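You operate a simulated robot arm through the tools that you are given. There is no shell and no other tool. Be economical: measure what you need, move in short steps, check, and stop when the job is done.

You run a simulated robot arm. Do the job below in one go: nothing can be reset, and whatever is moved stays where it is left.

TASK
Close the open pot and turn it in under the clear hood.
Fine: free the turntable, turn it one seat either way and lock it again.

Only the result counts: the job must be done as asked and must still hold three seconds after the hand-in. Knocking over, shifting, dropping, spilling or breaking anything else fails it.

THE ROBOT
A 7-joint arm with a two-finger parallel gripper, fixed in place. Base frame: the origin is at the foot of the arm, x ahead of it, y to its left, z up; the work surface is at about z = 0.02. Lengths are in m, angles in rad, forces in N, time in s.
With the tool pointing down near the work surface it reaches from about 0.22 to 0.62 m from the base axis. Its first joint turns from -1.152 to 1.152 rad. Payload 2.6 kg.
Tool frame: the origin (TCP) lies between the finger pads and is the grasp point; the fingertips stand 0.03 m ahead of it; z points along the fingers, y is the line along which they close. Largest opening 0.094 m; finger width 0.028, thickness 0.01; the body of the gripper, 0.05 by 0.096 m, starts 0.055 m behind the TCP.
Orientation is that of the tool frame in the base frame, as a unit quaternion [x, y, z, w]. With the fingers straight down and closing along the base's y, the tool's x points along the base's -x, its y along +y and its z along -z.

THE INTERFACE
- The arm moves only by the tool jog_arm. Its argument "plan" is a list of rows, each an object (a shift or turn left out is 0, a gripper value left out holds the last) with "delta_pos": the shift along the tool's x, y, z in m, a list of three; "rotation": the turn, a rotation vector about the tool's x, y, z in rad, a list of three. In form: [{"delta_pos": [x, y, z], "rotation": [wx, wy, wz]}, ...]. A call has 1 to 12 rows; each row is the pose to reach, as a shift and turn from the pose commanded when the call began, along the tool's axes at that moment. "hand" is the opening, from 0 (shut) to 1 (fully open), set as the call begins (left out, the last holds). Rows are played at 5 a second. More than 0.05 m and 0.15 rad between two rows, or a gripper value outside its range, and nothing of the call is played. A pose out of reach is approached as far as the arm can. The call stops where the force on the tool passes 40 N (or 10 N more than at its start, if that is more) or the arm is blocked; 0.2 s more then pass. The fingers move at their own pace (about 0.072 m/s each) and stop on an object; they squeeze with about 40 N. The grip force told is the motor's: it shows also when the fingers shut on nothing. Time passes only in rows, and 0.2 s behind the last, so rows that repeat a pose let the fingers close. It gives the time, the measured TCP pose, the force on the tool (base axes), the opening and the grip force at its end, in the units of the frame above (readings bear some noise).
- Cameras (640 x 400 px; columns grow to the right, rows downward): "scene" is fixed at [0.0066, 0.4115, 0.5757]; the picture's right is [-0.95, -0.30, 0.00], its down [-0.13, 0.41, -0.90] and it looks along [0.27, -0.86, -0.43] (base axes); focal length 328 px, centre (320, 200). "wrist" rides on the gripper at [0.076, 0.014, -0.103] in the tool frame; the picture's right is [-0.18, 0.98, 0.00], its down [-0.75, -0.14, -0.64] and it looks along [-0.63, -0.12, 0.77] (tool axes); focal length 243 px, centre (320, 200). There is no depth. A picture from a camera that has moved, and an enlarged one, comes with that camera's place and axes in the base frame and with its lens.
- grab_frame(camera): a new picture of that camera. The clock stands still meanwhile.
- inspect(camera, box): a new picture of the part [left, top, right, bottom] of that camera's present view, enlarged. The clock stands still meanwhile.
- close_job(): hands the job in; it is judged then, once.

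Go step by step. Nothing tells you positions but the pictures and the camera data: compare them with the known pose of the tool, close in by small moves and look again before you grip or let go. The budget is 120 turns and 76 pictures, counting those below and the enlarged ones. Unless the task says otherwise, let go and move clear before handing in, and close with one line.

The tools are called after "Request:" as name(argument=value, ...) on one line, values as JSON. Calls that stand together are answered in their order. jog_arm: Moves the arm, as the interface text tells. Its arguments: {"type":"object","properties":{"plan":{"type":"array","items":{"type":"object","properties":{"delta_pos":{"type":"array","items":{"type":"number"}},"rotation":{"type":"array","items":{"type":"number"}}}}},"hand":{"type":"number"}},"required":["plan"]} The other tools are called the same way: grab_frame (camera) takes a picture; inspect (camera, box) takes an enlarged picture of a part of a camera's view; close_job () hands the job in.

At the start:

```text
time_s: 0.0
ee_pos: [0.3792, -0.0907, 0.3963]
ee_rot: [0.0, 1.0, 0.001, 0.001]
ft_force: [1.0, 0.1, -0.6]
opening: 0.0939
gripper_force: 0.1
```

scene: 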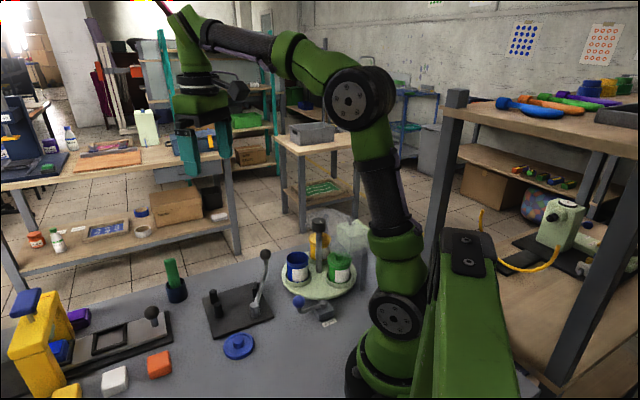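
wrist: 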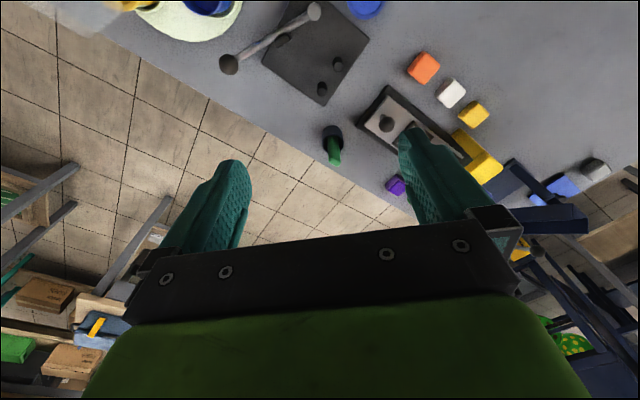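

I see a round turntable with pots near the arm's base, a clear hood behind it, a blue lid with a knob on the table, and a few other fixtures. I'll enlarge the relevant regions first.

Request:
inspect(camera="scene", box=[190, 200, 390, 370])

Request:
inspect(camera="scene", box=[260, 210, 380, 330])

```text
2.35 times, centred on (290, 285) of scene
camera zoom: at [0.0066, 0.4115, 0.5757], right [-0.95, -0.3, 0.0], down [-0.13, 0.41, -0.9], along [0.27, -0.86, -0.43], focal length 772 px, centre (391, 0)
```

zoom: 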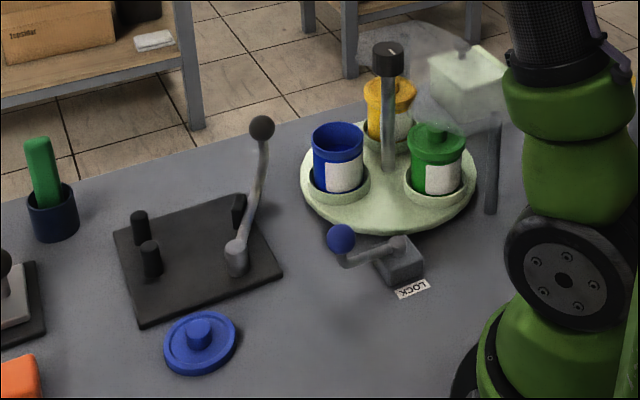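

```text
3.33 times, centred on (320, 270) of scene
camera zoom: at [0.0066, 0.4115, 0.5757], right [-0.95, -0.3, 0.0], down [-0.13, 0.41, -0.9], along [0.27, -0.86, -0.43], focal length 1093 px, centre (320, -33)
```

zoom: 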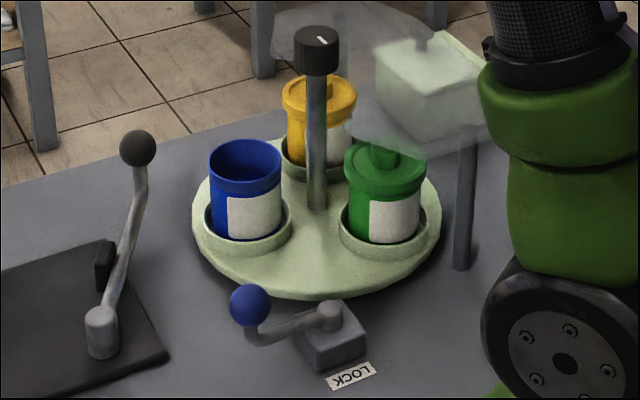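

The blue pot is open on a turntable at about (0.22, -0.24), and its lid lies near (0.30, 0.01). The lock lever and the hood need a view from above, so I'll turn the wrist camera toward the turntable.

Request:
jog_arm(plan=[{"delta_pos": [0.01, 0, 0], "rotation": [0, 0, 0.14]}, {"delta_pos": [0.02, 0, 0], "rotation": [0, 0, 0.28]}, {"delta_pos": [0.03, 0, 0], "rotation": [0, 0, 0.42]}, {"delta_pos": [0.04, 0, 0], "rotation": [0, 0, 0.56]}, {"delta_pos": [0.05, 0, 0], "rotation": [0, 0, 0.7]}, {"delta_pos": [0.06, 0, 0], "rotation": [0, 0, 0.84]}, {"delta_pos": [0.07, 0, 0], "rotation": [0, 0, 0.98]}, {"delta_pos": [0.08, 0, 0], "rotation": [0, 0, 1.12]}, {"delta_pos": [0.09, 0, 0], "rotation": [0, 0, 1.26]}, {"delta_pos": [0.1, 0, 0], "rotation": [0, 0, 1.4]}, {"delta_pos": [0.11, 0, 0], "rotation": [0, 0, 1.54]}, {"delta_pos": [0.11, 0, 0], "rotation": [0, 0, 1.57]}])

Request:
grab_frame(camera="wrist")

```text
time_s: 2.6
ee_pos: [0.2697, -0.0911, 0.3942]
ee_rot: [0.709, 0.706, 0.001, 0.0]
ft_force: [0.4, 0.1, -0.6]
opening: 0.094
gripper_force: 0.1
```

```text
71 pictures are left
camera wrist: at [0.2848, -0.0148, 0.4967], right [0.98, -0.19, 0.0], down [-0.14, -0.75, 0.64], along [-0.12, -0.63, -0.77], focal length 243 px, centre (320, 200)
```

wrist: 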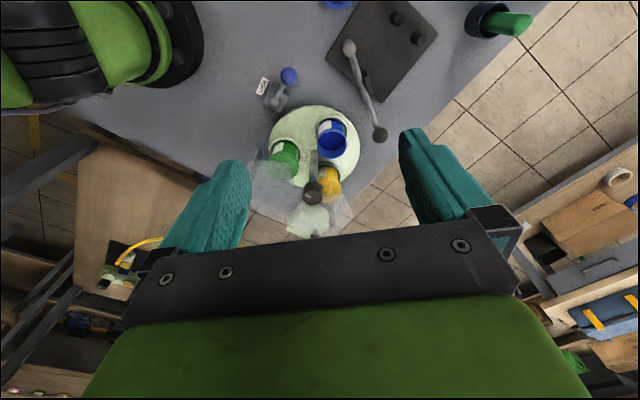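

Request:
inspect(camera="wrist", box=[230, 50, 400, 250])

```text
2.00 times, centred on (315, 150) of wrist
camera zoom: at [0.2848, -0.0148, 0.4967], right [0.98, -0.19, 0.0], down [-0.14, -0.75, 0.64], along [-0.12, -0.63, -0.77], focal length 485 px, centre (330, 300)
```

zoom: 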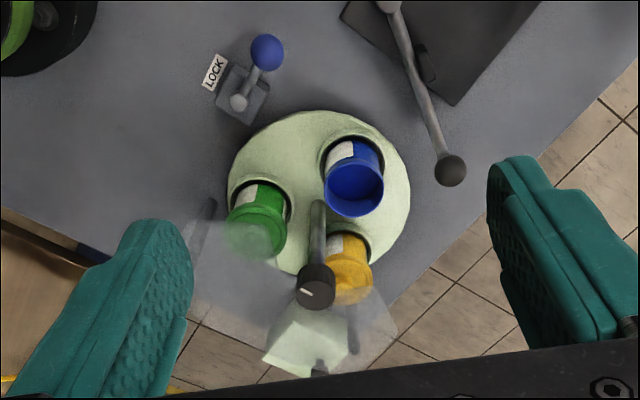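

Request:
inspect(camera="scene", box=[300, 205, 380, 265])

Request:
inspect(camera="wrist", box=[240, 130, 360, 240])

Request:
inspect(camera="wrist", box=[245, 55, 315, 115])

```text
6.67 times, centred on (340, 235) of scene
camera zoom: at [0.0066, 0.4115, 0.5757], right [-0.95, -0.3, 0.0], down [-0.13, 0.41, -0.9], along [0.27, -0.86, -0.43], focal length 2186 px, centre (187, -33)
```

zoom: 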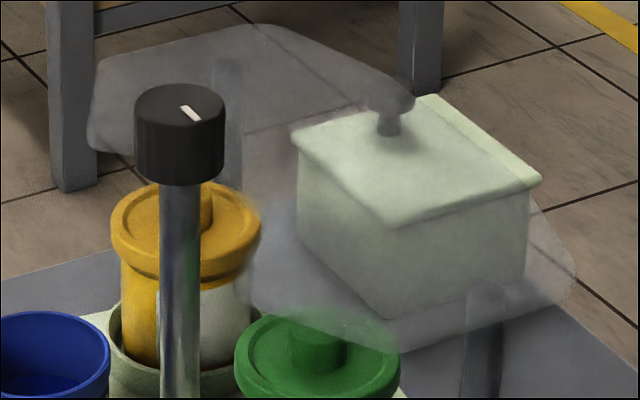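

```text
3.64 times, centred on (300, 185) of wrist
camera zoom: at [0.2848, -0.0148, 0.4967], right [0.98, -0.19, 0.0], down [-0.14, -0.75, 0.64], along [-0.12, -0.63, -0.77], focal length 882 px, centre (393, 254)
```

zoom: 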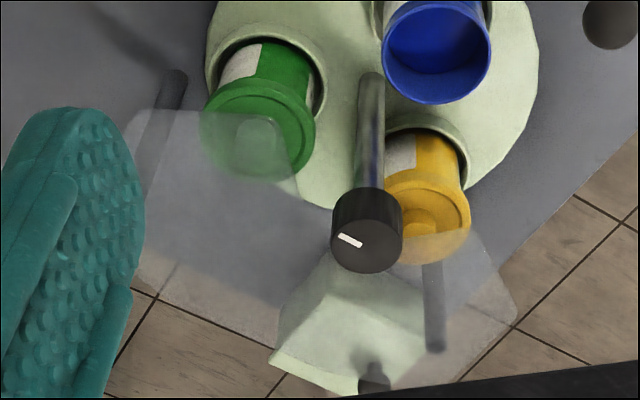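

```text
6.67 times, centred on (280, 85) of wrist
camera zoom: at [0.2848, -0.0148, 0.4967], right [0.98, -0.19, 0.0], down [-0.14, -0.75, 0.64], along [-0.12, -0.63, -0.77], focal length 1618 px, centre (587, 967)
```

zoom: 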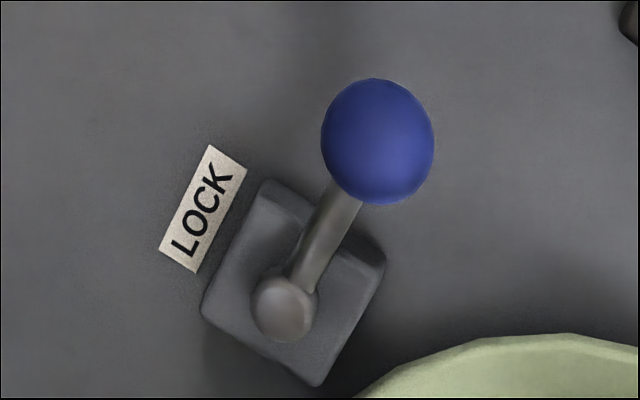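

The hood is a clear roof on posts behind the turntable, covering both rear seats. I'll move the camera closer over it to see its height and the box on it.

Request:
jog_arm(plan=[{"delta_pos": [-0.045, 0, 0]}, {"delta_pos": [-0.09, 0, 0]}, {"delta_pos": [-0.11, -0.0, 0]}])

Request:
grab_frame(camera="wrist")

Request:
inspect(camera="wrist", box=[230, 0, 390, 130])

```text
time_s: 3.4
ee_pos: [0.2699, -0.2023, 0.3954]
ee_rot: [0.707, 0.707, 0.002, 0.0]
ft_force: [0.1, -0.2, 0.3]
opening: 0.0941
gripper_force: 0.1
```

```text
66 pictures are left
camera wrist: at [0.2847, -0.1264, 0.4974], right [0.98, -0.18, 0.0], down [-0.14, -0.75, 0.64], along [-0.12, -0.63, -0.77], focal length 243 px, centre (320, 200)
```

wrist: 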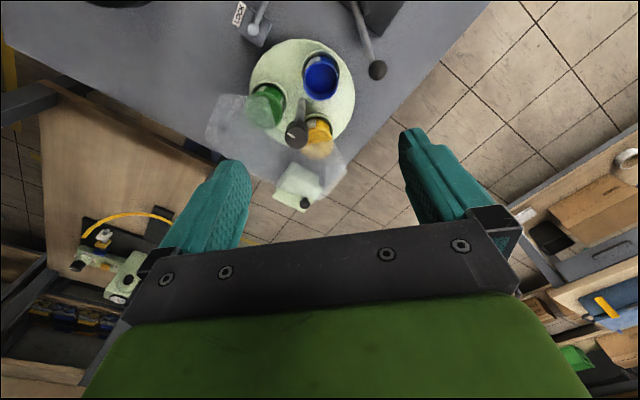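

```text
3.08 times, centred on (310, 65) of wrist
camera zoom: at [0.2847, -0.1264, 0.4974], right [0.98, -0.18, 0.0], down [-0.14, -0.75, 0.64], along [-0.12, -0.63, -0.77], focal length 746 px, centre (351, 615)
```

zoom: 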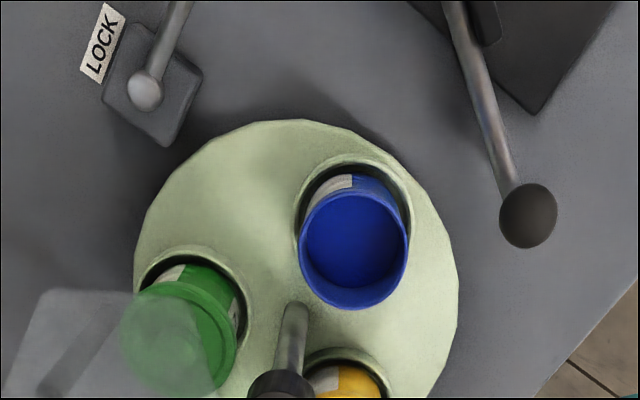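

Request:
inspect(camera="wrist", box=[195, 80, 365, 220])

```text
2.86 times, centred on (280, 150) of wrist
camera zoom: at [0.2847, -0.1264, 0.4974], right [0.98, -0.18, 0.0], down [-0.14, -0.75, 0.64], along [-0.12, -0.63, -0.77], focal length 693 px, centre (434, 343)
```

zoom: 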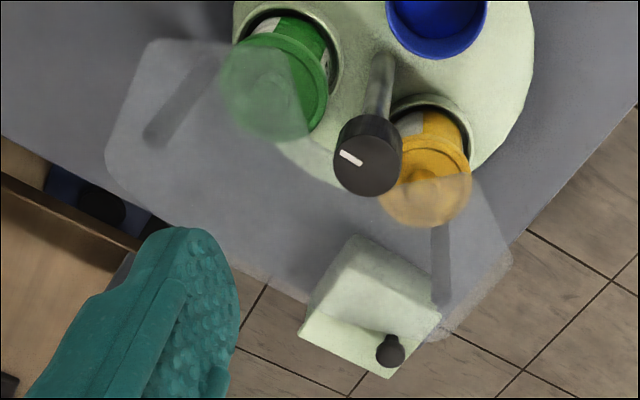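

The hood is a clear plate at z≈0.135 over both rear seats, with a knobbed pole at about (0.226, -0.257) whose top is at z≈0.19. First I'll fetch the blue lid, starting by going above it for a closer look.

Request:
jog_arm(plan=[{"delta_pos": [0.035, 0.005, 0.02], "rotation": [0, 0, 0.13]}, {"delta_pos": [0.07, 0.01, 0.045], "rotation": [0, 0, 0.26]}, {"delta_pos": [0.105, 0.015, 0.07], "rotation": [0, 0, 0.39]}, {"delta_pos": [0.14, 0.02, 0.095], "rotation": [0, 0, 0.52]}, {"delta_pos": [0.17, 0.025, 0.12], "rotation": [0, 0, 0.65]}, {"delta_pos": [0.2, 0.03, 0.145], "rotation": [0, 0, 0.785]}])

Request:
grab_frame(camera="wrist")

```text
time_s: 4.8
ee_pos: [0.3004, 0.0012, 0.2523]
ee_rot: [0.924, 0.383, 0.0, 0.0]
ft_force: [0.1, 0.6, 0.2]
opening: 0.0939
gripper_force: 0.0
```

```text
63 pictures are left
camera wrist: at [0.3654, 0.0458, 0.3542], right [0.56, -0.83, 0.0], down [-0.63, -0.43, 0.64], along [-0.53, -0.36, -0.77], focal length 243 px, centre (320, 200)
```

wrist: 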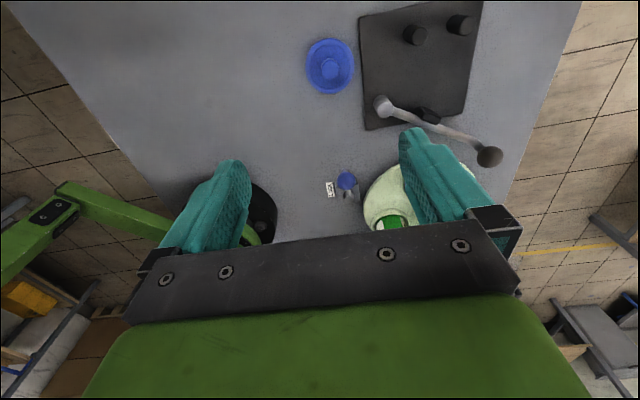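

Request:
inspect(camera="wrist", box=[290, 30, 370, 100])

Request:
inspect(camera="scene", box=[215, 320, 265, 365])

```text
5.71 times, centred on (330, 65) of wrist
camera zoom: at [0.3654, 0.0458, 0.3542], right [0.56, -0.83, 0.0], down [-0.63, -0.43, 0.64], along [-0.53, -0.36, -0.77], focal length 1386 px, centre (263, 971)
```

zoom: 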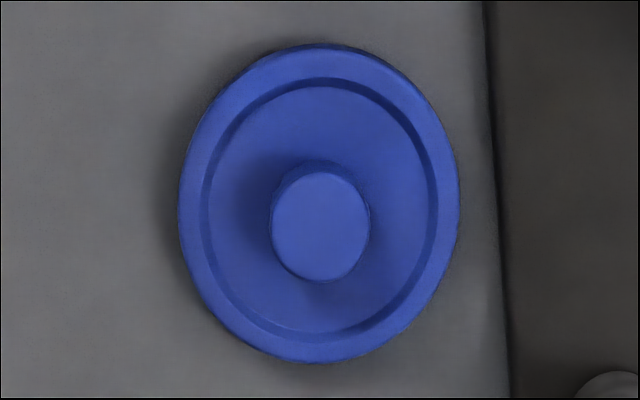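

```text
8.89 times, centred on (240, 342) of scene
camera zoom: at [0.0066, 0.4115, 0.5757], right [-0.95, -0.3, 0.0], down [-0.13, 0.41, -0.9], along [0.27, -0.86, -0.43], focal length 2915 px, centre (1031, -1067)
```

zoom: 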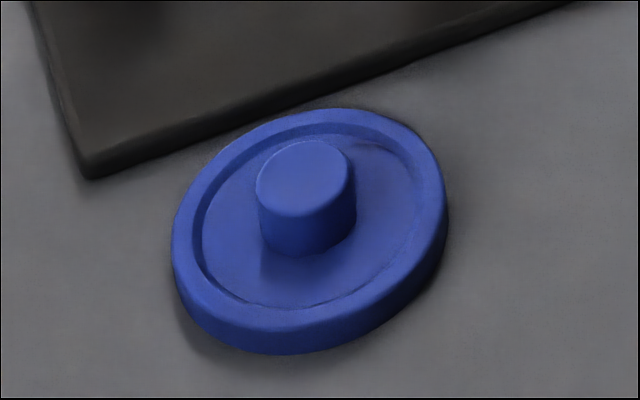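

The wrist view puts the lid at about (0.318, 0.000). I'll move above it, come lower and look again.

Request:
jog_arm(plan=[{"delta_pos": [0.006, 0.007, 0.04]}, {"delta_pos": [0.012, 0.0134, 0.08]}, {"delta_pos": [0.012, 0.0134, 0.12]}])

Request:
grab_frame(camera="wrist")

```text
time_s: 5.6
ee_pos: [0.3171, 0.0046, 0.1308]
ee_rot: [0.924, 0.383, 0.001, 0.0]
ft_force: [-0.2, 0.3, -0.5]
opening: 0.094
gripper_force: 0.0
```

```text
60 pictures are left
camera wrist: at [0.3812, 0.0463, 0.2327], right [0.56, -0.83, 0.0], down [-0.63, -0.43, 0.64], along [-0.53, -0.36, -0.77], focal length 243 px, centre (320, 200)
```

wrist: 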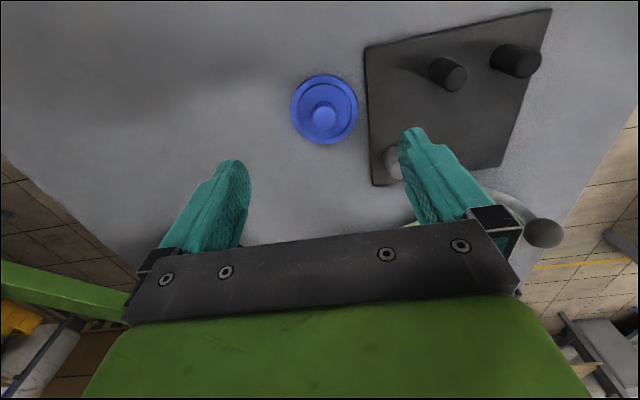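

Request:
jog_arm(plan=[{"delta_pos": [0.0025, 0.0035, 0.02]}, {"delta_pos": [0.0025, 0.0035, 0.045]}, {"delta_pos": [0.0025, 0.0035, 0.045]}], hand=0.55)

Request:
inspect(camera="wrist", box=[220, 80, 420, 260])

Request:
inspect(camera="scene", box=[200, 280, 280, 370])

```text
time_s: 6.4
ee_pos: [0.3215, 0.0, 0.0852]
ee_rot: [0.924, 0.382, 0.001, -0.001]
ft_force: [0.1, -0.1, 0.8]
opening: 0.0517
gripper_force: 0.0
```

```text
2.22 times, centred on (320, 170) of wrist
camera zoom: at [0.3851, 0.0441, 0.1875], right [0.56, -0.83, 0.0], down [-0.63, -0.43, 0.64], along [-0.53, -0.36, -0.77], focal length 539 px, centre (320, 267)
```

zoom: 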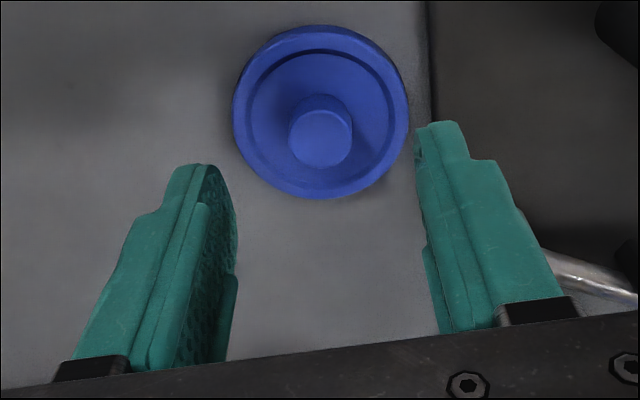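

```text
4.44 times, centred on (240, 325) of scene
camera zoom: at [0.0066, 0.4115, 0.5757], right [-0.95, -0.3, 0.0], down [-0.13, 0.41, -0.9], along [0.27, -0.86, -0.43], focal length 1458 px, centre (676, -356)
```

zoom: 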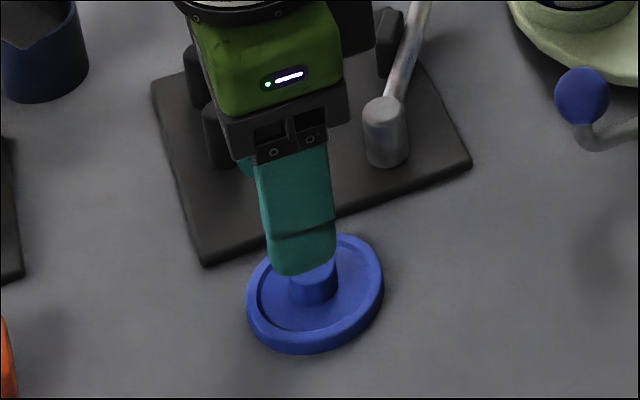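

Request:
jog_arm(plan=[{"delta_pos": [0.006, 0.0004, 0.0]}, {"delta_pos": [0.006, 0.0004, 0.011]}, {"delta_pos": [0.006, 0.0004, 0.02]}])

Request:
inspect(camera="scene", box=[200, 280, 280, 370])

```text
time_s: 7.2
ee_pos: [0.3271, 0.0036, 0.0652]
ee_rot: [0.923, 0.384, 0.001, 0.0]
ft_force: [0.8, -0.6, -0.8]
opening: 0.052
gripper_force: 0.0
```

```text
4.44 times, centred on (240, 325) of scene
camera zoom: at [0.0066, 0.4115, 0.5757], right [-0.95, -0.3, 0.0], down [-0.13, 0.41, -0.9], along [0.27, -0.86, -0.43], focal length 1458 px, centre (676, -356)
```

zoom: 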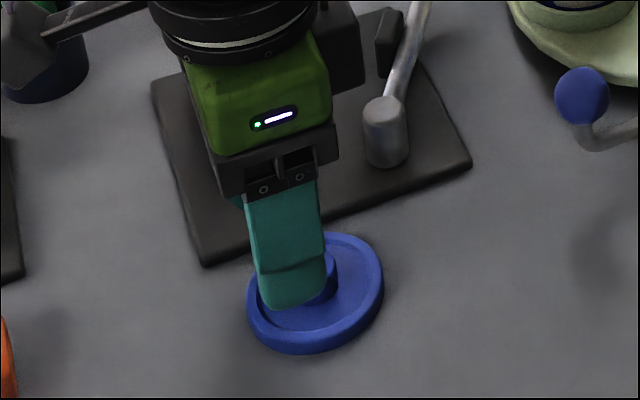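

The two cameras disagree slightly on the lid's position relative to the fingers, so I'll check the wrist view before gripping.

Request:
inspect(camera="wrist", box=[240, 90, 400, 220])

Request:
inspect(camera="scene", box=[225, 325, 260, 362])

```text
3.08 times, centred on (320, 155) of wrist
camera zoom: at [0.3909, 0.0467, 0.1675], right [0.57, -0.82, 0.0], down [-0.63, -0.43, 0.64], along [-0.53, -0.36, -0.77], focal length 746 px, centre (320, 338)
```

zoom: 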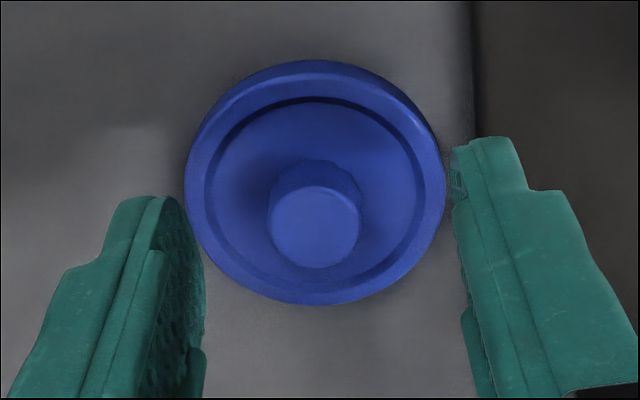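

```text
10.81 times, centred on (242, 344) of scene
camera zoom: at [0.0066, 0.4115, 0.5757], right [-0.95, -0.3, 0.0], down [-0.13, 0.41, -0.9], along [0.27, -0.86, -0.43], focal length 3546 px, centre (1158, -1351)
```

zoom: 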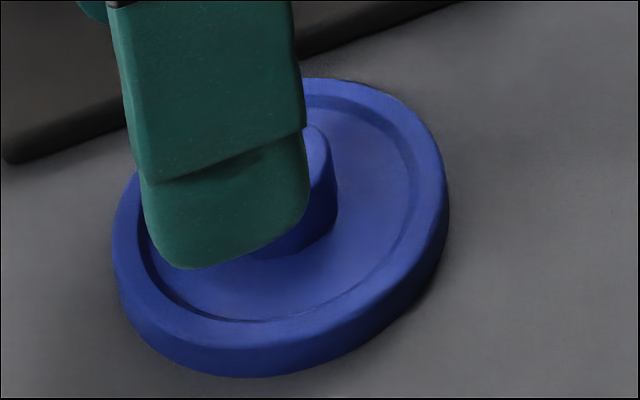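

The views together put the lid lower than I assumed, with its rim near z≈0 and knob top ≈0.017, at about (0.315, -0.003). I'll correct for that and descend in small steps.

Request:
jog_arm(plan=[{"delta_pos": [-0.007, -0.001, 0.0]}, {"delta_pos": [-0.0135, -0.002, 0.005]}, {"delta_pos": [-0.0135, -0.002, 0.013]}])

Request:
inspect(camera="wrist", box=[240, 90, 400, 220])

Request:
inspect(camera="scene", box=[220, 315, 260, 362])

```text
time_s: 8.0
ee_pos: [0.3162, -0.0059, 0.0517]
ee_rot: [0.924, 0.383, 0.002, 0.0]
ft_force: [0.2, -0.5, 0.0]
opening: 0.0514
gripper_force: 0.1
```

```text
3.08 times, centred on (320, 155) of wrist
camera zoom: at [0.3802, 0.0381, 0.154], right [0.56, -0.83, 0.0], down [-0.63, -0.43, 0.64], along [-0.53, -0.36, -0.77], focal length 746 px, centre (320, 338)
```

zoom: 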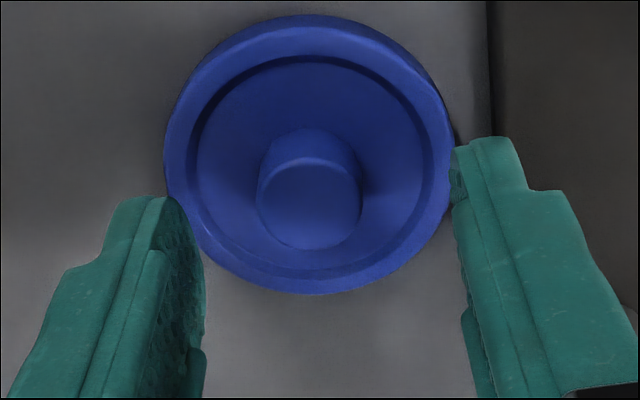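

```text
8.51 times, centred on (240, 338) of scene
camera zoom: at [0.0066, 0.4115, 0.5757], right [-0.95, -0.3, 0.0], down [-0.13, 0.41, -0.9], along [0.27, -0.86, -0.43], focal length 2791 px, centre (1001, -979)
```

zoom: 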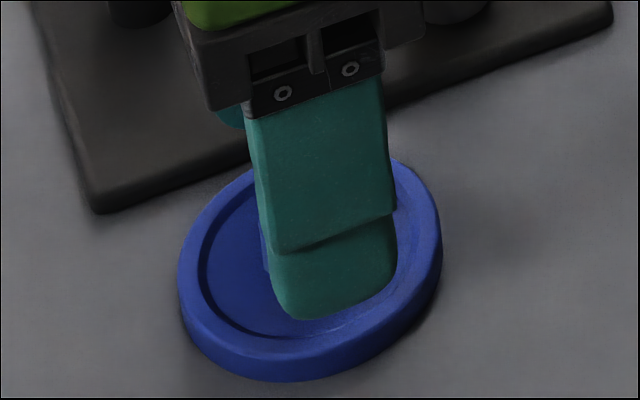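

Request:
jog_arm(plan=[{"delta_pos": [0.0, -0.003, 0.0]}, {"delta_pos": [0.0, -0.003, 0.007]}, {"delta_pos": [0.0, -0.003, 0.013]}])

Request:
inspect(camera="wrist", box=[240, 90, 400, 220])

Request:
inspect(camera="scene", box=[220, 315, 260, 362])

```text
time_s: 8.8
ee_pos: [0.3136, -0.0023, 0.0384]
ee_rot: [0.924, 0.383, 0.002, 0.0]
ft_force: [-2.7, 0.2, 9.0]
opening: 0.0517
gripper_force: 0.1
```

```text
3.08 times, centred on (320, 155) of wrist
camera zoom: at [0.3783, 0.0406, 0.141], right [0.57, -0.82, 0.0], down [-0.63, -0.43, 0.64], along [-0.53, -0.36, -0.77], focal length 746 px, centre (320, 338)
```

zoom: 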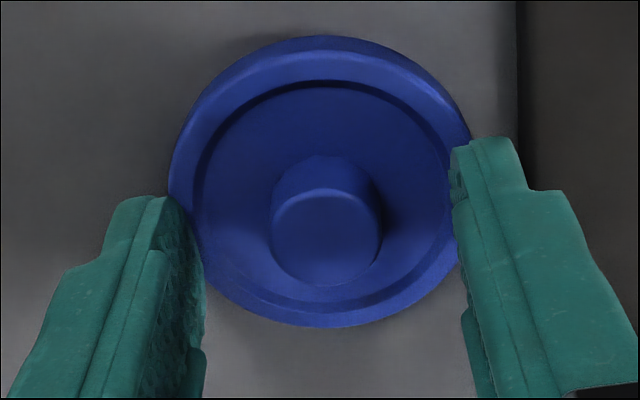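

```text
8.51 times, centred on (240, 338) of scene
camera zoom: at [0.0066, 0.4115, 0.5757], right [-0.95, -0.3, 0.0], down [-0.13, 0.41, -0.9], along [0.27, -0.86, -0.43], focal length 2791 px, centre (1001, -979)
```

zoom: 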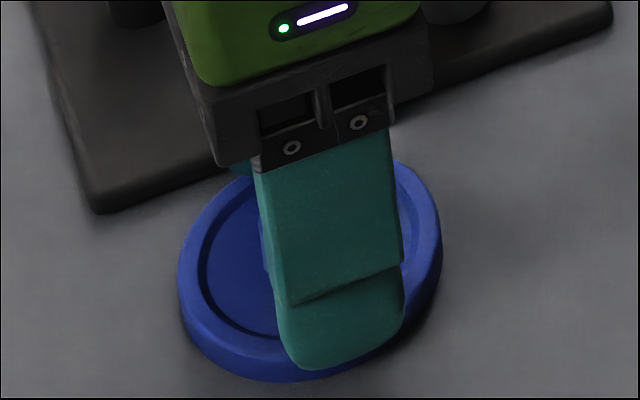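

The fingertips touched the rim top (9 N), so I'll raise slightly, narrow the opening to fit inside the rim, and lower again.

Request:
jog_arm(plan=[{"delta_pos": [0, 0, -0.004]}, {"delta_pos": [0, 0, -0.004]}, {"delta_pos": [0, 0, -0.004]}, {"delta_pos": [0, 0, -0.001]}], hand=0.34)

Request:
inspect(camera="wrist", box=[240, 90, 400, 220])

```text
time_s: 9.8
ee_pos: [0.314, -0.0045, 0.0395]
ee_rot: [0.924, 0.382, 0.001, 0.001]
ft_force: [0.3, -0.2, -0.8]
opening: 0.0319
gripper_force: 0.0
```

```text
3.08 times, centred on (320, 155) of wrist
camera zoom: at [0.3783, 0.0402, 0.1415], right [0.57, -0.82, 0.0], down [-0.63, -0.43, 0.64], along [-0.53, -0.36, -0.77], focal length 746 px, centre (320, 338)
```

zoom: 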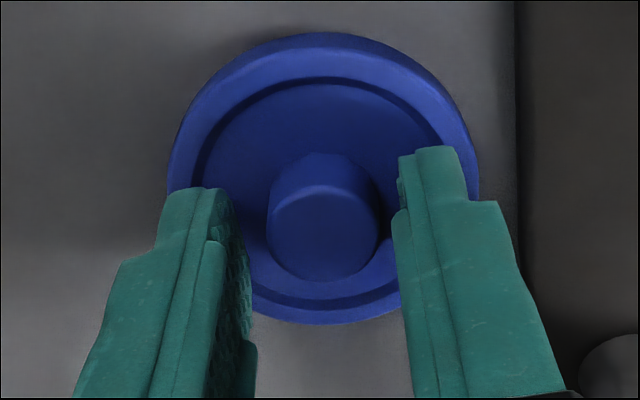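

Request:
jog_arm(plan=[{"delta_pos": [0, 0, 0.002]}, {"delta_pos": [0, 0, 0.002]}, {"delta_pos": [0, 0, 0.002]}, {"delta_pos": [0, 0, 0.002]}], hand=0)

Request:
inspect(camera="wrist", box=[240, 90, 400, 220])

```text
time_s: 10.8
ee_pos: [0.3151, -0.0056, 0.0391]
ee_rot: [0.924, 0.384, 0.003, 0.0]
ft_force: [0.0, -8.3, 34.6]
opening: 0.0141
gripper_force: 40.2
```

```text
3.08 times, centred on (320, 155) of wrist
camera zoom: at [0.3792, 0.0394, 0.1409], right [0.56, -0.83, 0.0], down [-0.64, -0.43, 0.64], along [-0.52, -0.36, -0.77], focal length 746 px, centre (320, 338)
```

zoom: 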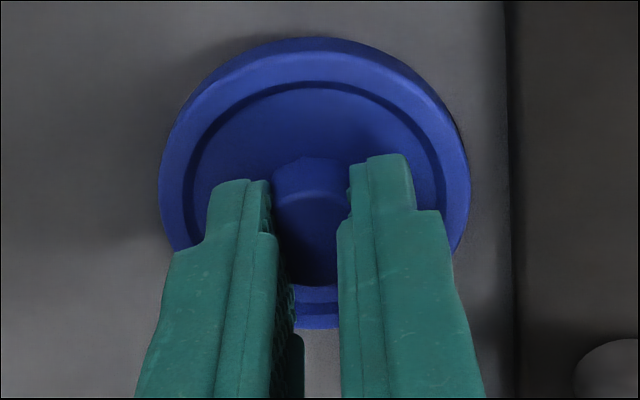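

The grip holds at 40 N with an opening of 0.014. I'll lift a little and check that the lid comes along.

Request:
jog_arm(plan=[{"delta_pos": [0, 0, -0.003]}, {"delta_pos": [0, 0, -0.01]}, {"delta_pos": [0, 0, -0.03]}, {"delta_pos": [0, 0, -0.06]}])

Request:
inspect(camera="wrist", box=[240, 90, 400, 220])

Request:
inspect(camera="scene", box=[200, 280, 280, 370])

```text
time_s: 11.8
ee_pos: [0.3137, -0.0035, 0.0972]
ee_rot: [0.923, 0.384, 0.001, -0.001]
ft_force: [0.2, 0.7, 0.1]
opening: 0.0132
gripper_force: 40.3
```

```text
3.08 times, centred on (320, 155) of wrist
camera zoom: at [0.3786, 0.0394, 0.1998], right [0.57, -0.82, 0.0], down [-0.63, -0.43, 0.64], along [-0.53, -0.36, -0.77], focal length 746 px, centre (320, 338)
```

zoom: 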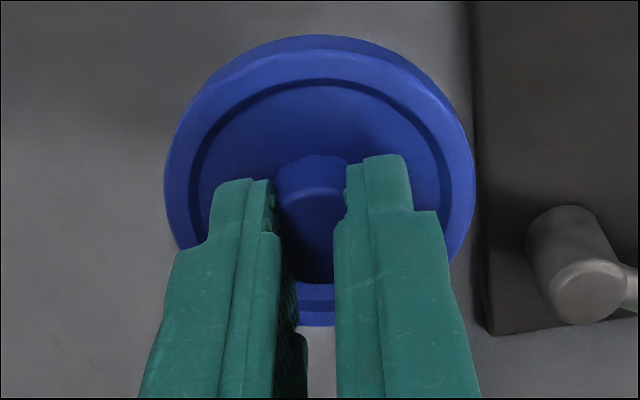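

```text
4.44 times, centred on (240, 325) of scene
camera zoom: at [0.0066, 0.4115, 0.5757], right [-0.95, -0.3, 0.0], down [-0.13, 0.41, -0.9], along [0.27, -0.86, -0.43], focal length 1458 px, centre (676, -356)
```

zoom: 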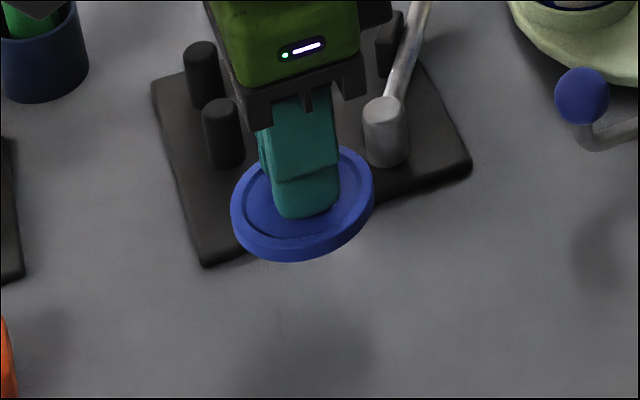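

The lid is held level and centred. I'll carry it up and over past the pot so the camera can see the blue pot's rim.

Request:
jog_arm(plan=[{"delta_pos": [0, 0, -0.045]}, {"delta_pos": [-0.01, 0.005, -0.09]}, {"delta_pos": [-0.035, 0.018, -0.125]}, {"delta_pos": [-0.07, 0.038, -0.15]}, {"delta_pos": [-0.11, 0.06, -0.165]}, {"delta_pos": [-0.15, 0.082, -0.173]}, {"delta_pos": [-0.19, 0.104, -0.173]}, {"delta_pos": [-0.23, 0.1255, -0.173]}, {"delta_pos": [-0.23, 0.1255, -0.173]}])

Request:
grab_frame(camera="wrist")

```text
time_s: 13.8
ee_pos: [0.2416, -0.2565, 0.2705]
ee_rot: [0.924, 0.383, 0.001, -0.001]
ft_force: [-0.2, 0.5, -0.3]
opening: 0.0132
gripper_force: 40.3
```

```text
46 pictures are left
camera wrist: at [0.3054, -0.2128, 0.3725], right [0.57, -0.82, 0.0], down [-0.63, -0.43, 0.64], along [-0.53, -0.36, -0.77], focal length 243 px, centre (320, 200)
```

wrist: 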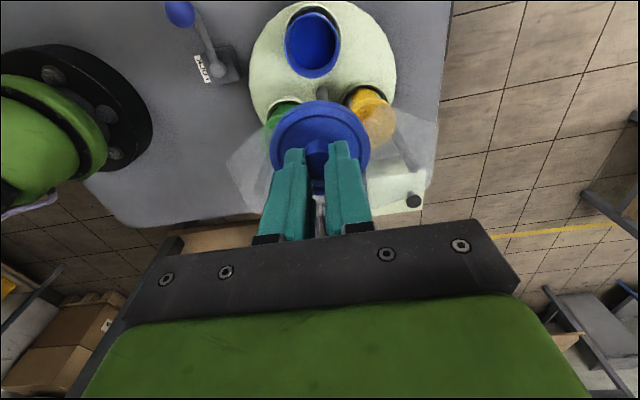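

Request:
inspect(camera="wrist", box=[240, 0, 400, 130])

Request:
inspect(camera="scene", box=[260, 180, 380, 300])

```text
3.08 times, centred on (320, 65) of wrist
camera zoom: at [0.3054, -0.2128, 0.3725], right [0.57, -0.82, 0.0], down [-0.63, -0.43, 0.64], along [-0.53, -0.36, -0.77], focal length 746 px, centre (320, 615)
```

zoom: 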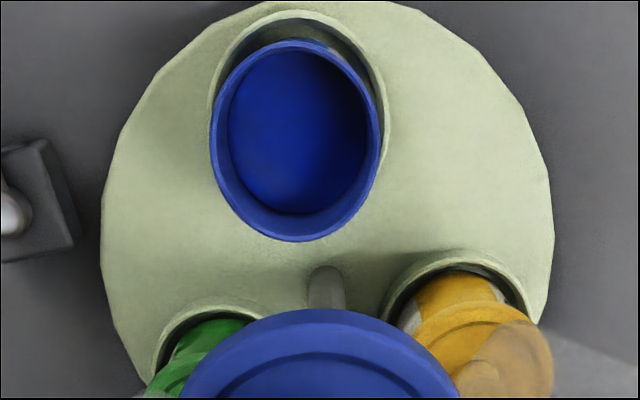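

```text
3.33 times, centred on (320, 240) of scene
camera zoom: at [0.0066, 0.4115, 0.5757], right [-0.95, -0.3, 0.0], down [-0.13, 0.41, -0.9], along [0.27, -0.86, -0.43], focal length 1093 px, centre (320, 67)
```

zoom: 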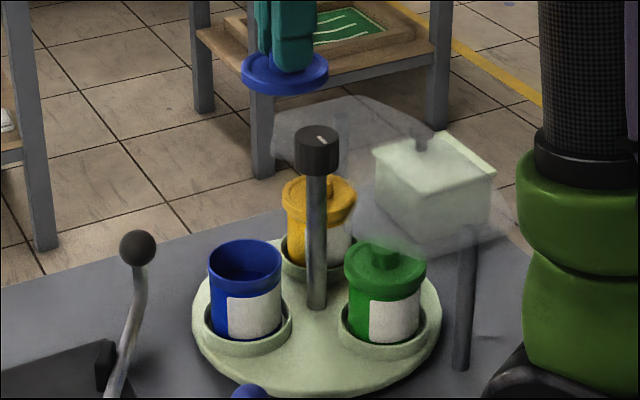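

The rim centre comes out at about (0.2685, -0.228). I'll move over it and lower partway.

Request:
jog_arm(plan=[{"delta_pos": [0.02, -0.0005, 0]}, {"delta_pos": [0.0392, -0.0011, 0]}, {"delta_pos": [0.0392, -0.0011, 0.04]}, {"delta_pos": [0.0392, -0.0011, 0.08]}, {"delta_pos": [0.0392, -0.0011, 0.12]}, {"delta_pos": [0.0392, -0.0011, 0.13]}])

Request:
grab_frame(camera="wrist")

Request:
inspect(camera="scene", box=[260, 205, 360, 300])

```text
time_s: 15.2
ee_pos: [0.2679, -0.2255, 0.1392]
ee_rot: [0.924, 0.383, 0.001, 0.0]
ft_force: [0.3, 0.0, -1.3]
opening: 0.0128
gripper_force: 39.7
```

```text
43 pictures are left
camera wrist: at [0.3319, -0.1816, 0.242], right [0.56, -0.83, 0.0], down [-0.63, -0.43, 0.64], along [-0.53, -0.36, -0.77], focal length 243 px, centre (320, 200)
```

wrist: 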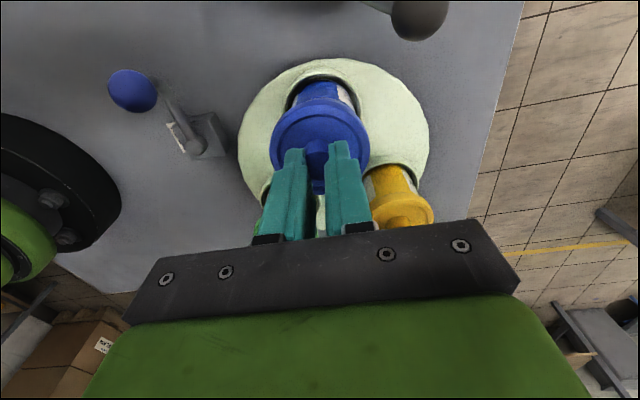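

```text
4.21 times, centred on (310, 252) of scene
camera zoom: at [0.0066, 0.4115, 0.5757], right [-0.95, -0.3, 0.0], down [-0.13, 0.41, -0.9], along [0.27, -0.86, -0.43], focal length 1381 px, centre (362, -21)
```

zoom: 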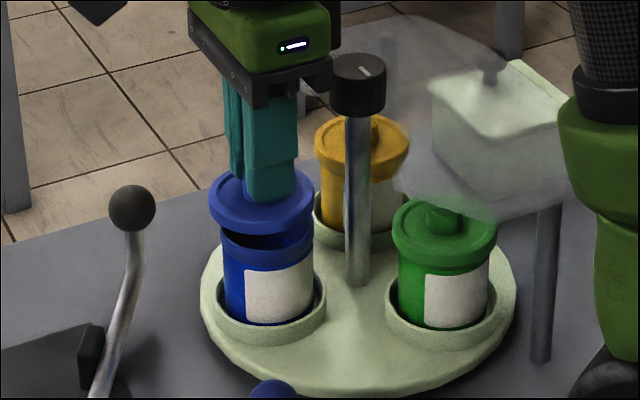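

Request:
inspect(camera="wrist", box=[260, 65, 380, 165])

Request:
inspect(camera="scene", box=[280, 235, 345, 290])

```text
4.00 times, centred on (320, 115) of wrist
camera zoom: at [0.3319, -0.1816, 0.242], right [0.56, -0.83, 0.0], down [-0.63, -0.43, 0.64], along [-0.53, -0.36, -0.77], focal length 970 px, centre (320, 540)
```

zoom: 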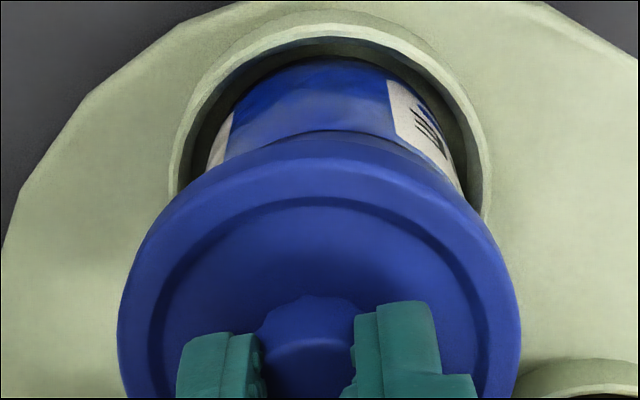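

```text
7.27 times, centred on (312, 262) of scene
camera zoom: at [0.0066, 0.4115, 0.5757], right [-0.95, -0.3, 0.0], down [-0.13, 0.41, -0.9], along [0.27, -0.86, -0.43], focal length 2385 px, centre (374, -254)
```

zoom: 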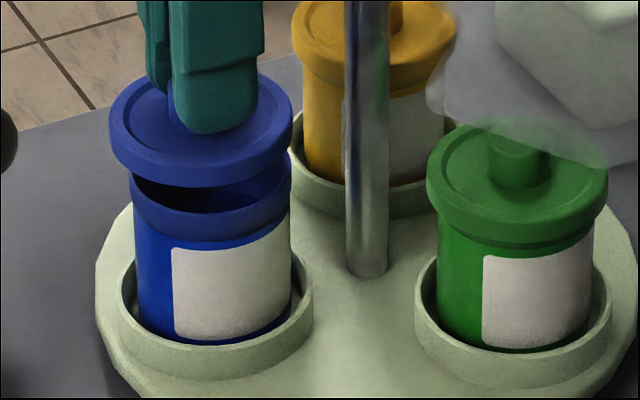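

Request:
jog_arm(plan=[{"delta_pos": [-0.0046, 0.0018, 0]}, {"delta_pos": [-0.0046, 0.0018, 0.003]}])

Request:
inspect(camera="wrist", box=[260, 65, 380, 165])

Request:
inspect(camera="scene", box=[280, 235, 345, 290])

```text
time_s: 15.8
ee_pos: [0.264, -0.23, 0.138]
ee_rot: [0.924, 0.383, 0.001, -0.001]
ft_force: [0.5, 0.0, 0.9]
opening: 0.0129
gripper_force: 39.7
```

```text
4.00 times, centred on (320, 115) of wrist
camera zoom: at [0.3293, -0.1868, 0.2397], right [0.56, -0.83, 0.0], down [-0.63, -0.43, 0.64], along [-0.53, -0.36, -0.77], focal length 970 px, centre (320, 540)
```

zoom: 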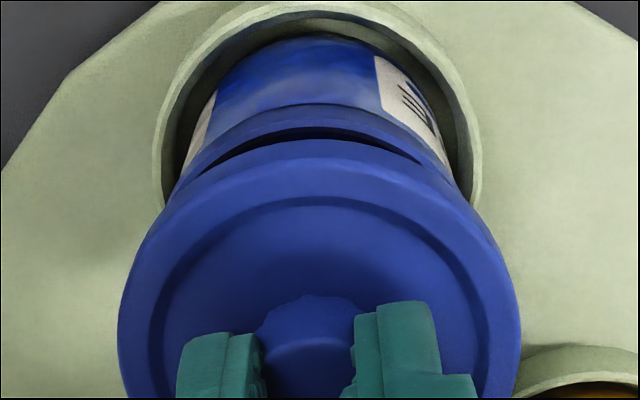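

```text
7.27 times, centred on (312, 262) of scene
camera zoom: at [0.0066, 0.4115, 0.5757], right [-0.95, -0.3, 0.0], down [-0.13, 0.41, -0.9], along [0.27, -0.86, -0.43], focal length 2385 px, centre (374, -254)
```

zoom: 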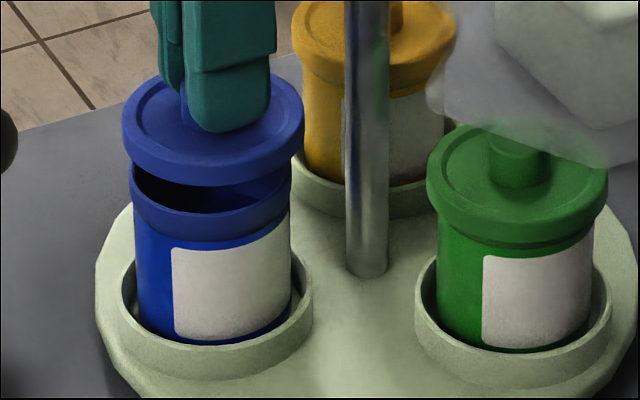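

Now it's aligned within about a millimetre. I'll lower with a small correction, watching the force.

Request:
jog_arm(plan=[{"delta_pos": [0.0012, 0, 0]}, {"delta_pos": [0.0012, 0, 0.003]}, {"delta_pos": [0.0012, 0, 0.006]}, {"delta_pos": [0.0012, 0, 0.009]}])

Request:
inspect(camera="scene", box=[280, 235, 345, 290])

```text
time_s: 16.8
ee_pos: [0.264, -0.2301, 0.1285]
ee_rot: [0.924, 0.382, 0.001, -0.001]
ft_force: [-0.1, 0.6, 0.0]
opening: 0.0131
gripper_force: 40.5
```

```text
7.27 times, centred on (312, 262) of scene
camera zoom: at [0.0066, 0.4115, 0.5757], right [-0.95, -0.3, 0.0], down [-0.13, 0.41, -0.9], along [0.27, -0.86, -0.43], focal length 2385 px, centre (374, -254)
```

zoom: 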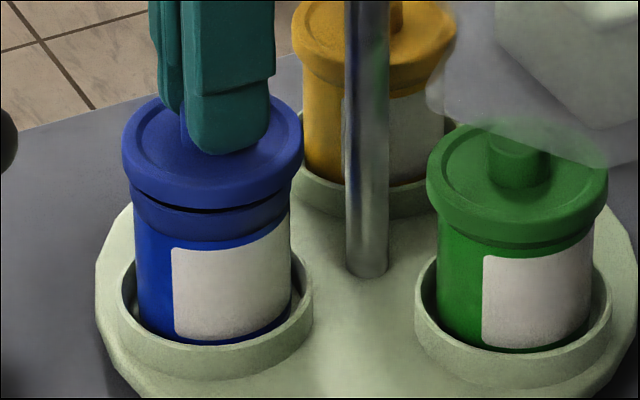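

Request:
jog_arm(plan=[{"delta_pos": [0, 0, 0.002]}, {"delta_pos": [0, 0, 0.004]}, {"delta_pos": [0, 0, 0.006]}])

Request:
inspect(camera="scene", box=[280, 235, 345, 290])

```text
time_s: 17.6
ee_pos: [0.2642, -0.2309, 0.1247]
ee_rot: [0.924, 0.383, 0.001, -0.001]
ft_force: [0.3, 0.8, 4.8]
opening: 0.0131
gripper_force: 40.4
```

```text
7.27 times, centred on (312, 262) of scene
camera zoom: at [0.0066, 0.4115, 0.5757], right [-0.95, -0.3, 0.0], down [-0.13, 0.41, -0.9], along [0.27, -0.86, -0.43], focal length 2385 px, centre (374, -254)
```

zoom: 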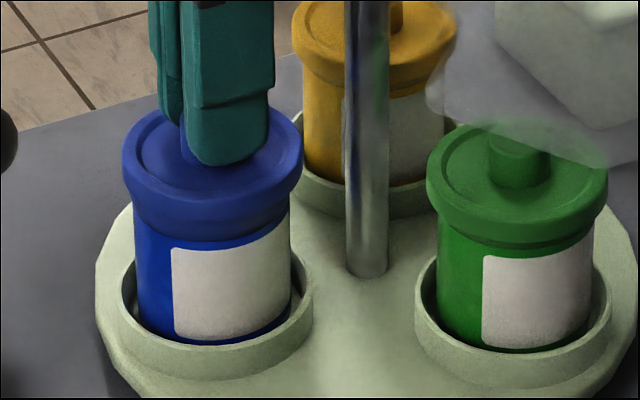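

Request:
inspect(camera="scene", box=[288, 244, 326, 288])

Request:
inspect(camera="scene", box=[330, 244, 368, 288])

```text
9.09 times, centred on (307, 266) of scene
camera zoom: at [0.0066, 0.4115, 0.5757], right [-0.95, -0.3, 0.0], down [-0.13, 0.41, -0.9], along [0.27, -0.86, -0.43], focal length 2982 px, centre (438, -400)
```

zoom: 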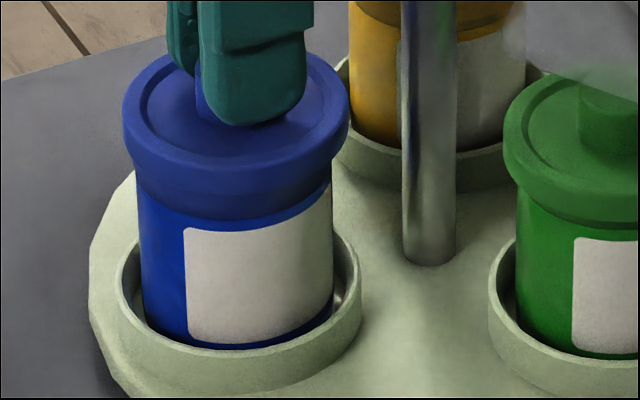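

```text
9.09 times, centred on (349, 266) of scene
camera zoom: at [0.0066, 0.4115, 0.5757], right [-0.95, -0.3, 0.0], down [-0.13, 0.41, -0.9], along [0.27, -0.86, -0.43], focal length 2982 px, centre (56, -400)
```

zoom: 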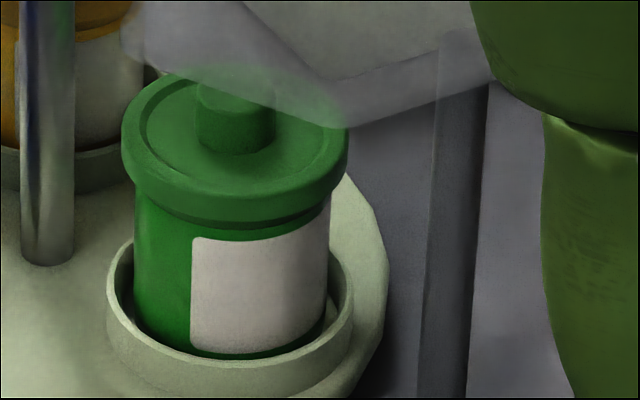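

The green lid sits about 5 mm further down on its collar than the blue one does, so I'll press further in small steps.

Request:
jog_arm(plan=[{"delta_pos": [0, 0, 0.0015]}, {"delta_pos": [0, 0, 0.003]}, {"delta_pos": [0, 0, 0.0045]}, {"delta_pos": [0, 0, 0.0045]}])

Request:
inspect(camera="scene", box=[288, 244, 326, 288])

```text
time_s: 18.6
ee_pos: [0.2652, -0.2296, 0.118]
ee_rot: [0.924, 0.382, 0.0, 0.0]
ft_force: [-0.1, 0.4, -0.3]
opening: 0.0129
gripper_force: 40.2
```

```text
9.09 times, centred on (307, 266) of scene
camera zoom: at [0.0066, 0.4115, 0.5757], right [-0.95, -0.3, 0.0], down [-0.13, 0.41, -0.9], along [0.27, -0.86, -0.43], focal length 2982 px, centre (438, -400)
```

zoom: 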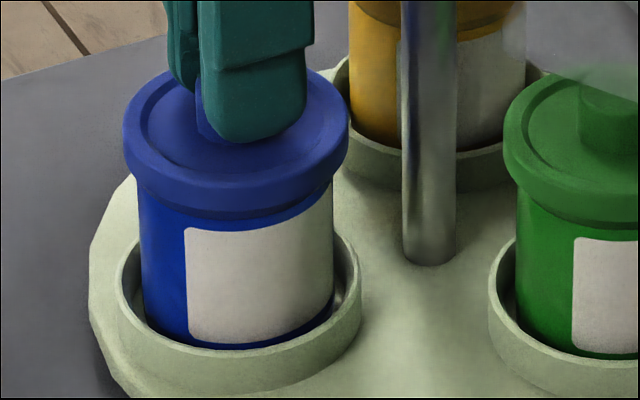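

Request:
jog_arm(plan=[{"delta_pos": [0, 0, 0.001]}, {"delta_pos": [0, 0, 0.002]}, {"delta_pos": [0, 0, 0.003]}])

```text
time_s: 19.4
ee_pos: [0.2671, -0.2315, 0.1177]
ee_rot: [0.924, 0.382, 0.004, 0.001]
ft_force: [-0.6, 2.4, 6.7]
opening: 0.013
gripper_force: 40.7
stopped in row 3: the force on the tool passed its limit (the readings are from after the stop); the commanded pose is now the measured one
```

The lid bottomed out at z≈0.118, so it's seated. I'll release and rise.

Request:
jog_arm(plan=[{"delta_pos": [0, 0, -0.001]}, {"delta_pos": [0, 0, -0.001]}, {"delta_pos": [0, 0, -0.001]}], hand=0.34)

Request:
jog_arm(plan=[{"delta_pos": [0, 0, -0.01]}, {"delta_pos": [0, 0, -0.04]}, {"delta_pos": [0, 0, -0.08]}, {"delta_pos": [0.02, 0, -0.12]}, {"delta_pos": [0.04, 0, -0.15]}])

Request:
grab_frame(camera="scene")

Request:
grab_frame(camera="wrist")

```text
time_s: 20.2
ee_pos: [0.2671, -0.2306, 0.1191]
ee_rot: [0.924, 0.383, 0.003, 0.001]
ft_force: [-1.0, -0.5, 0.0]
opening: 0.0319
gripper_force: 0.0
```

```text
time_s: 21.4
ee_pos: [0.2968, -0.2038, 0.2691]
ee_rot: [0.924, 0.382, 0.004, 0.001]
ft_force: [0.9, 0.2, 0.7]
opening: 0.032
gripper_force: 0.1
```

```text
32 pictures are left
```

scene: 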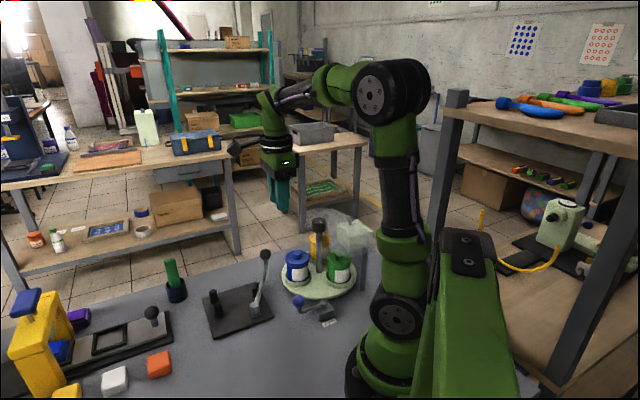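

```text
31 pictures are left
camera wrist: at [0.3604, -0.1607, 0.3706], right [0.56, -0.83, 0.0], down [-0.64, -0.43, 0.64], along [-0.52, -0.36, -0.77], focal length 243 px, centre (320, 200)
```

wrist: 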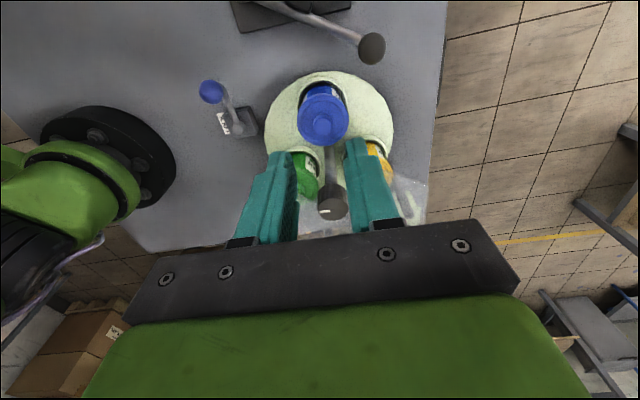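

The pot is now closed. The lock lever's ball is at about (0.215, -0.103, 0.061), with its pivot at (0.172, -0.146), so I'll move above the ball for a close look.

Request:
jog_arm(plan=[{"delta_pos": [0.004, -0.04, 0]}, {"delta_pos": [0.008, -0.08, 0.0]}, {"delta_pos": [0.0134, -0.129, 0.01]}, {"delta_pos": [0.0134, -0.129, 0.055]}, {"delta_pos": [0.0134, -0.129, 0.1]}, {"delta_pos": [0.0134, -0.129, 0.12]}], hand=0.55)

Request:
grab_frame(camera="wrist")

```text
refused: row 3 steps farther than a row can; nothing moved
```

```text
30 pictures are left
camera wrist: at [0.3604, -0.1607, 0.3706], right [0.56, -0.83, 0.0], down [-0.64, -0.43, 0.64], along [-0.52, -0.36, -0.77], focal length 243 px, centre (320, 200)
```

wrist: 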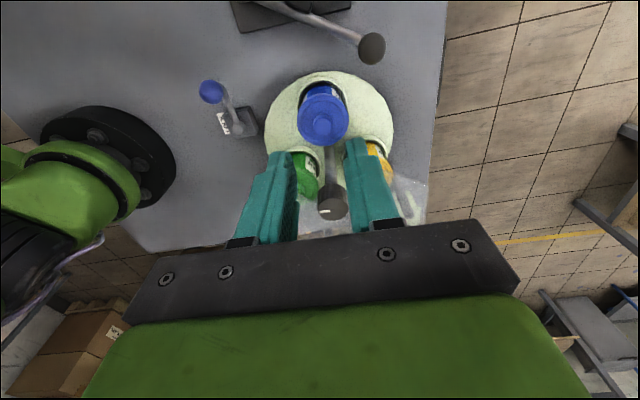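

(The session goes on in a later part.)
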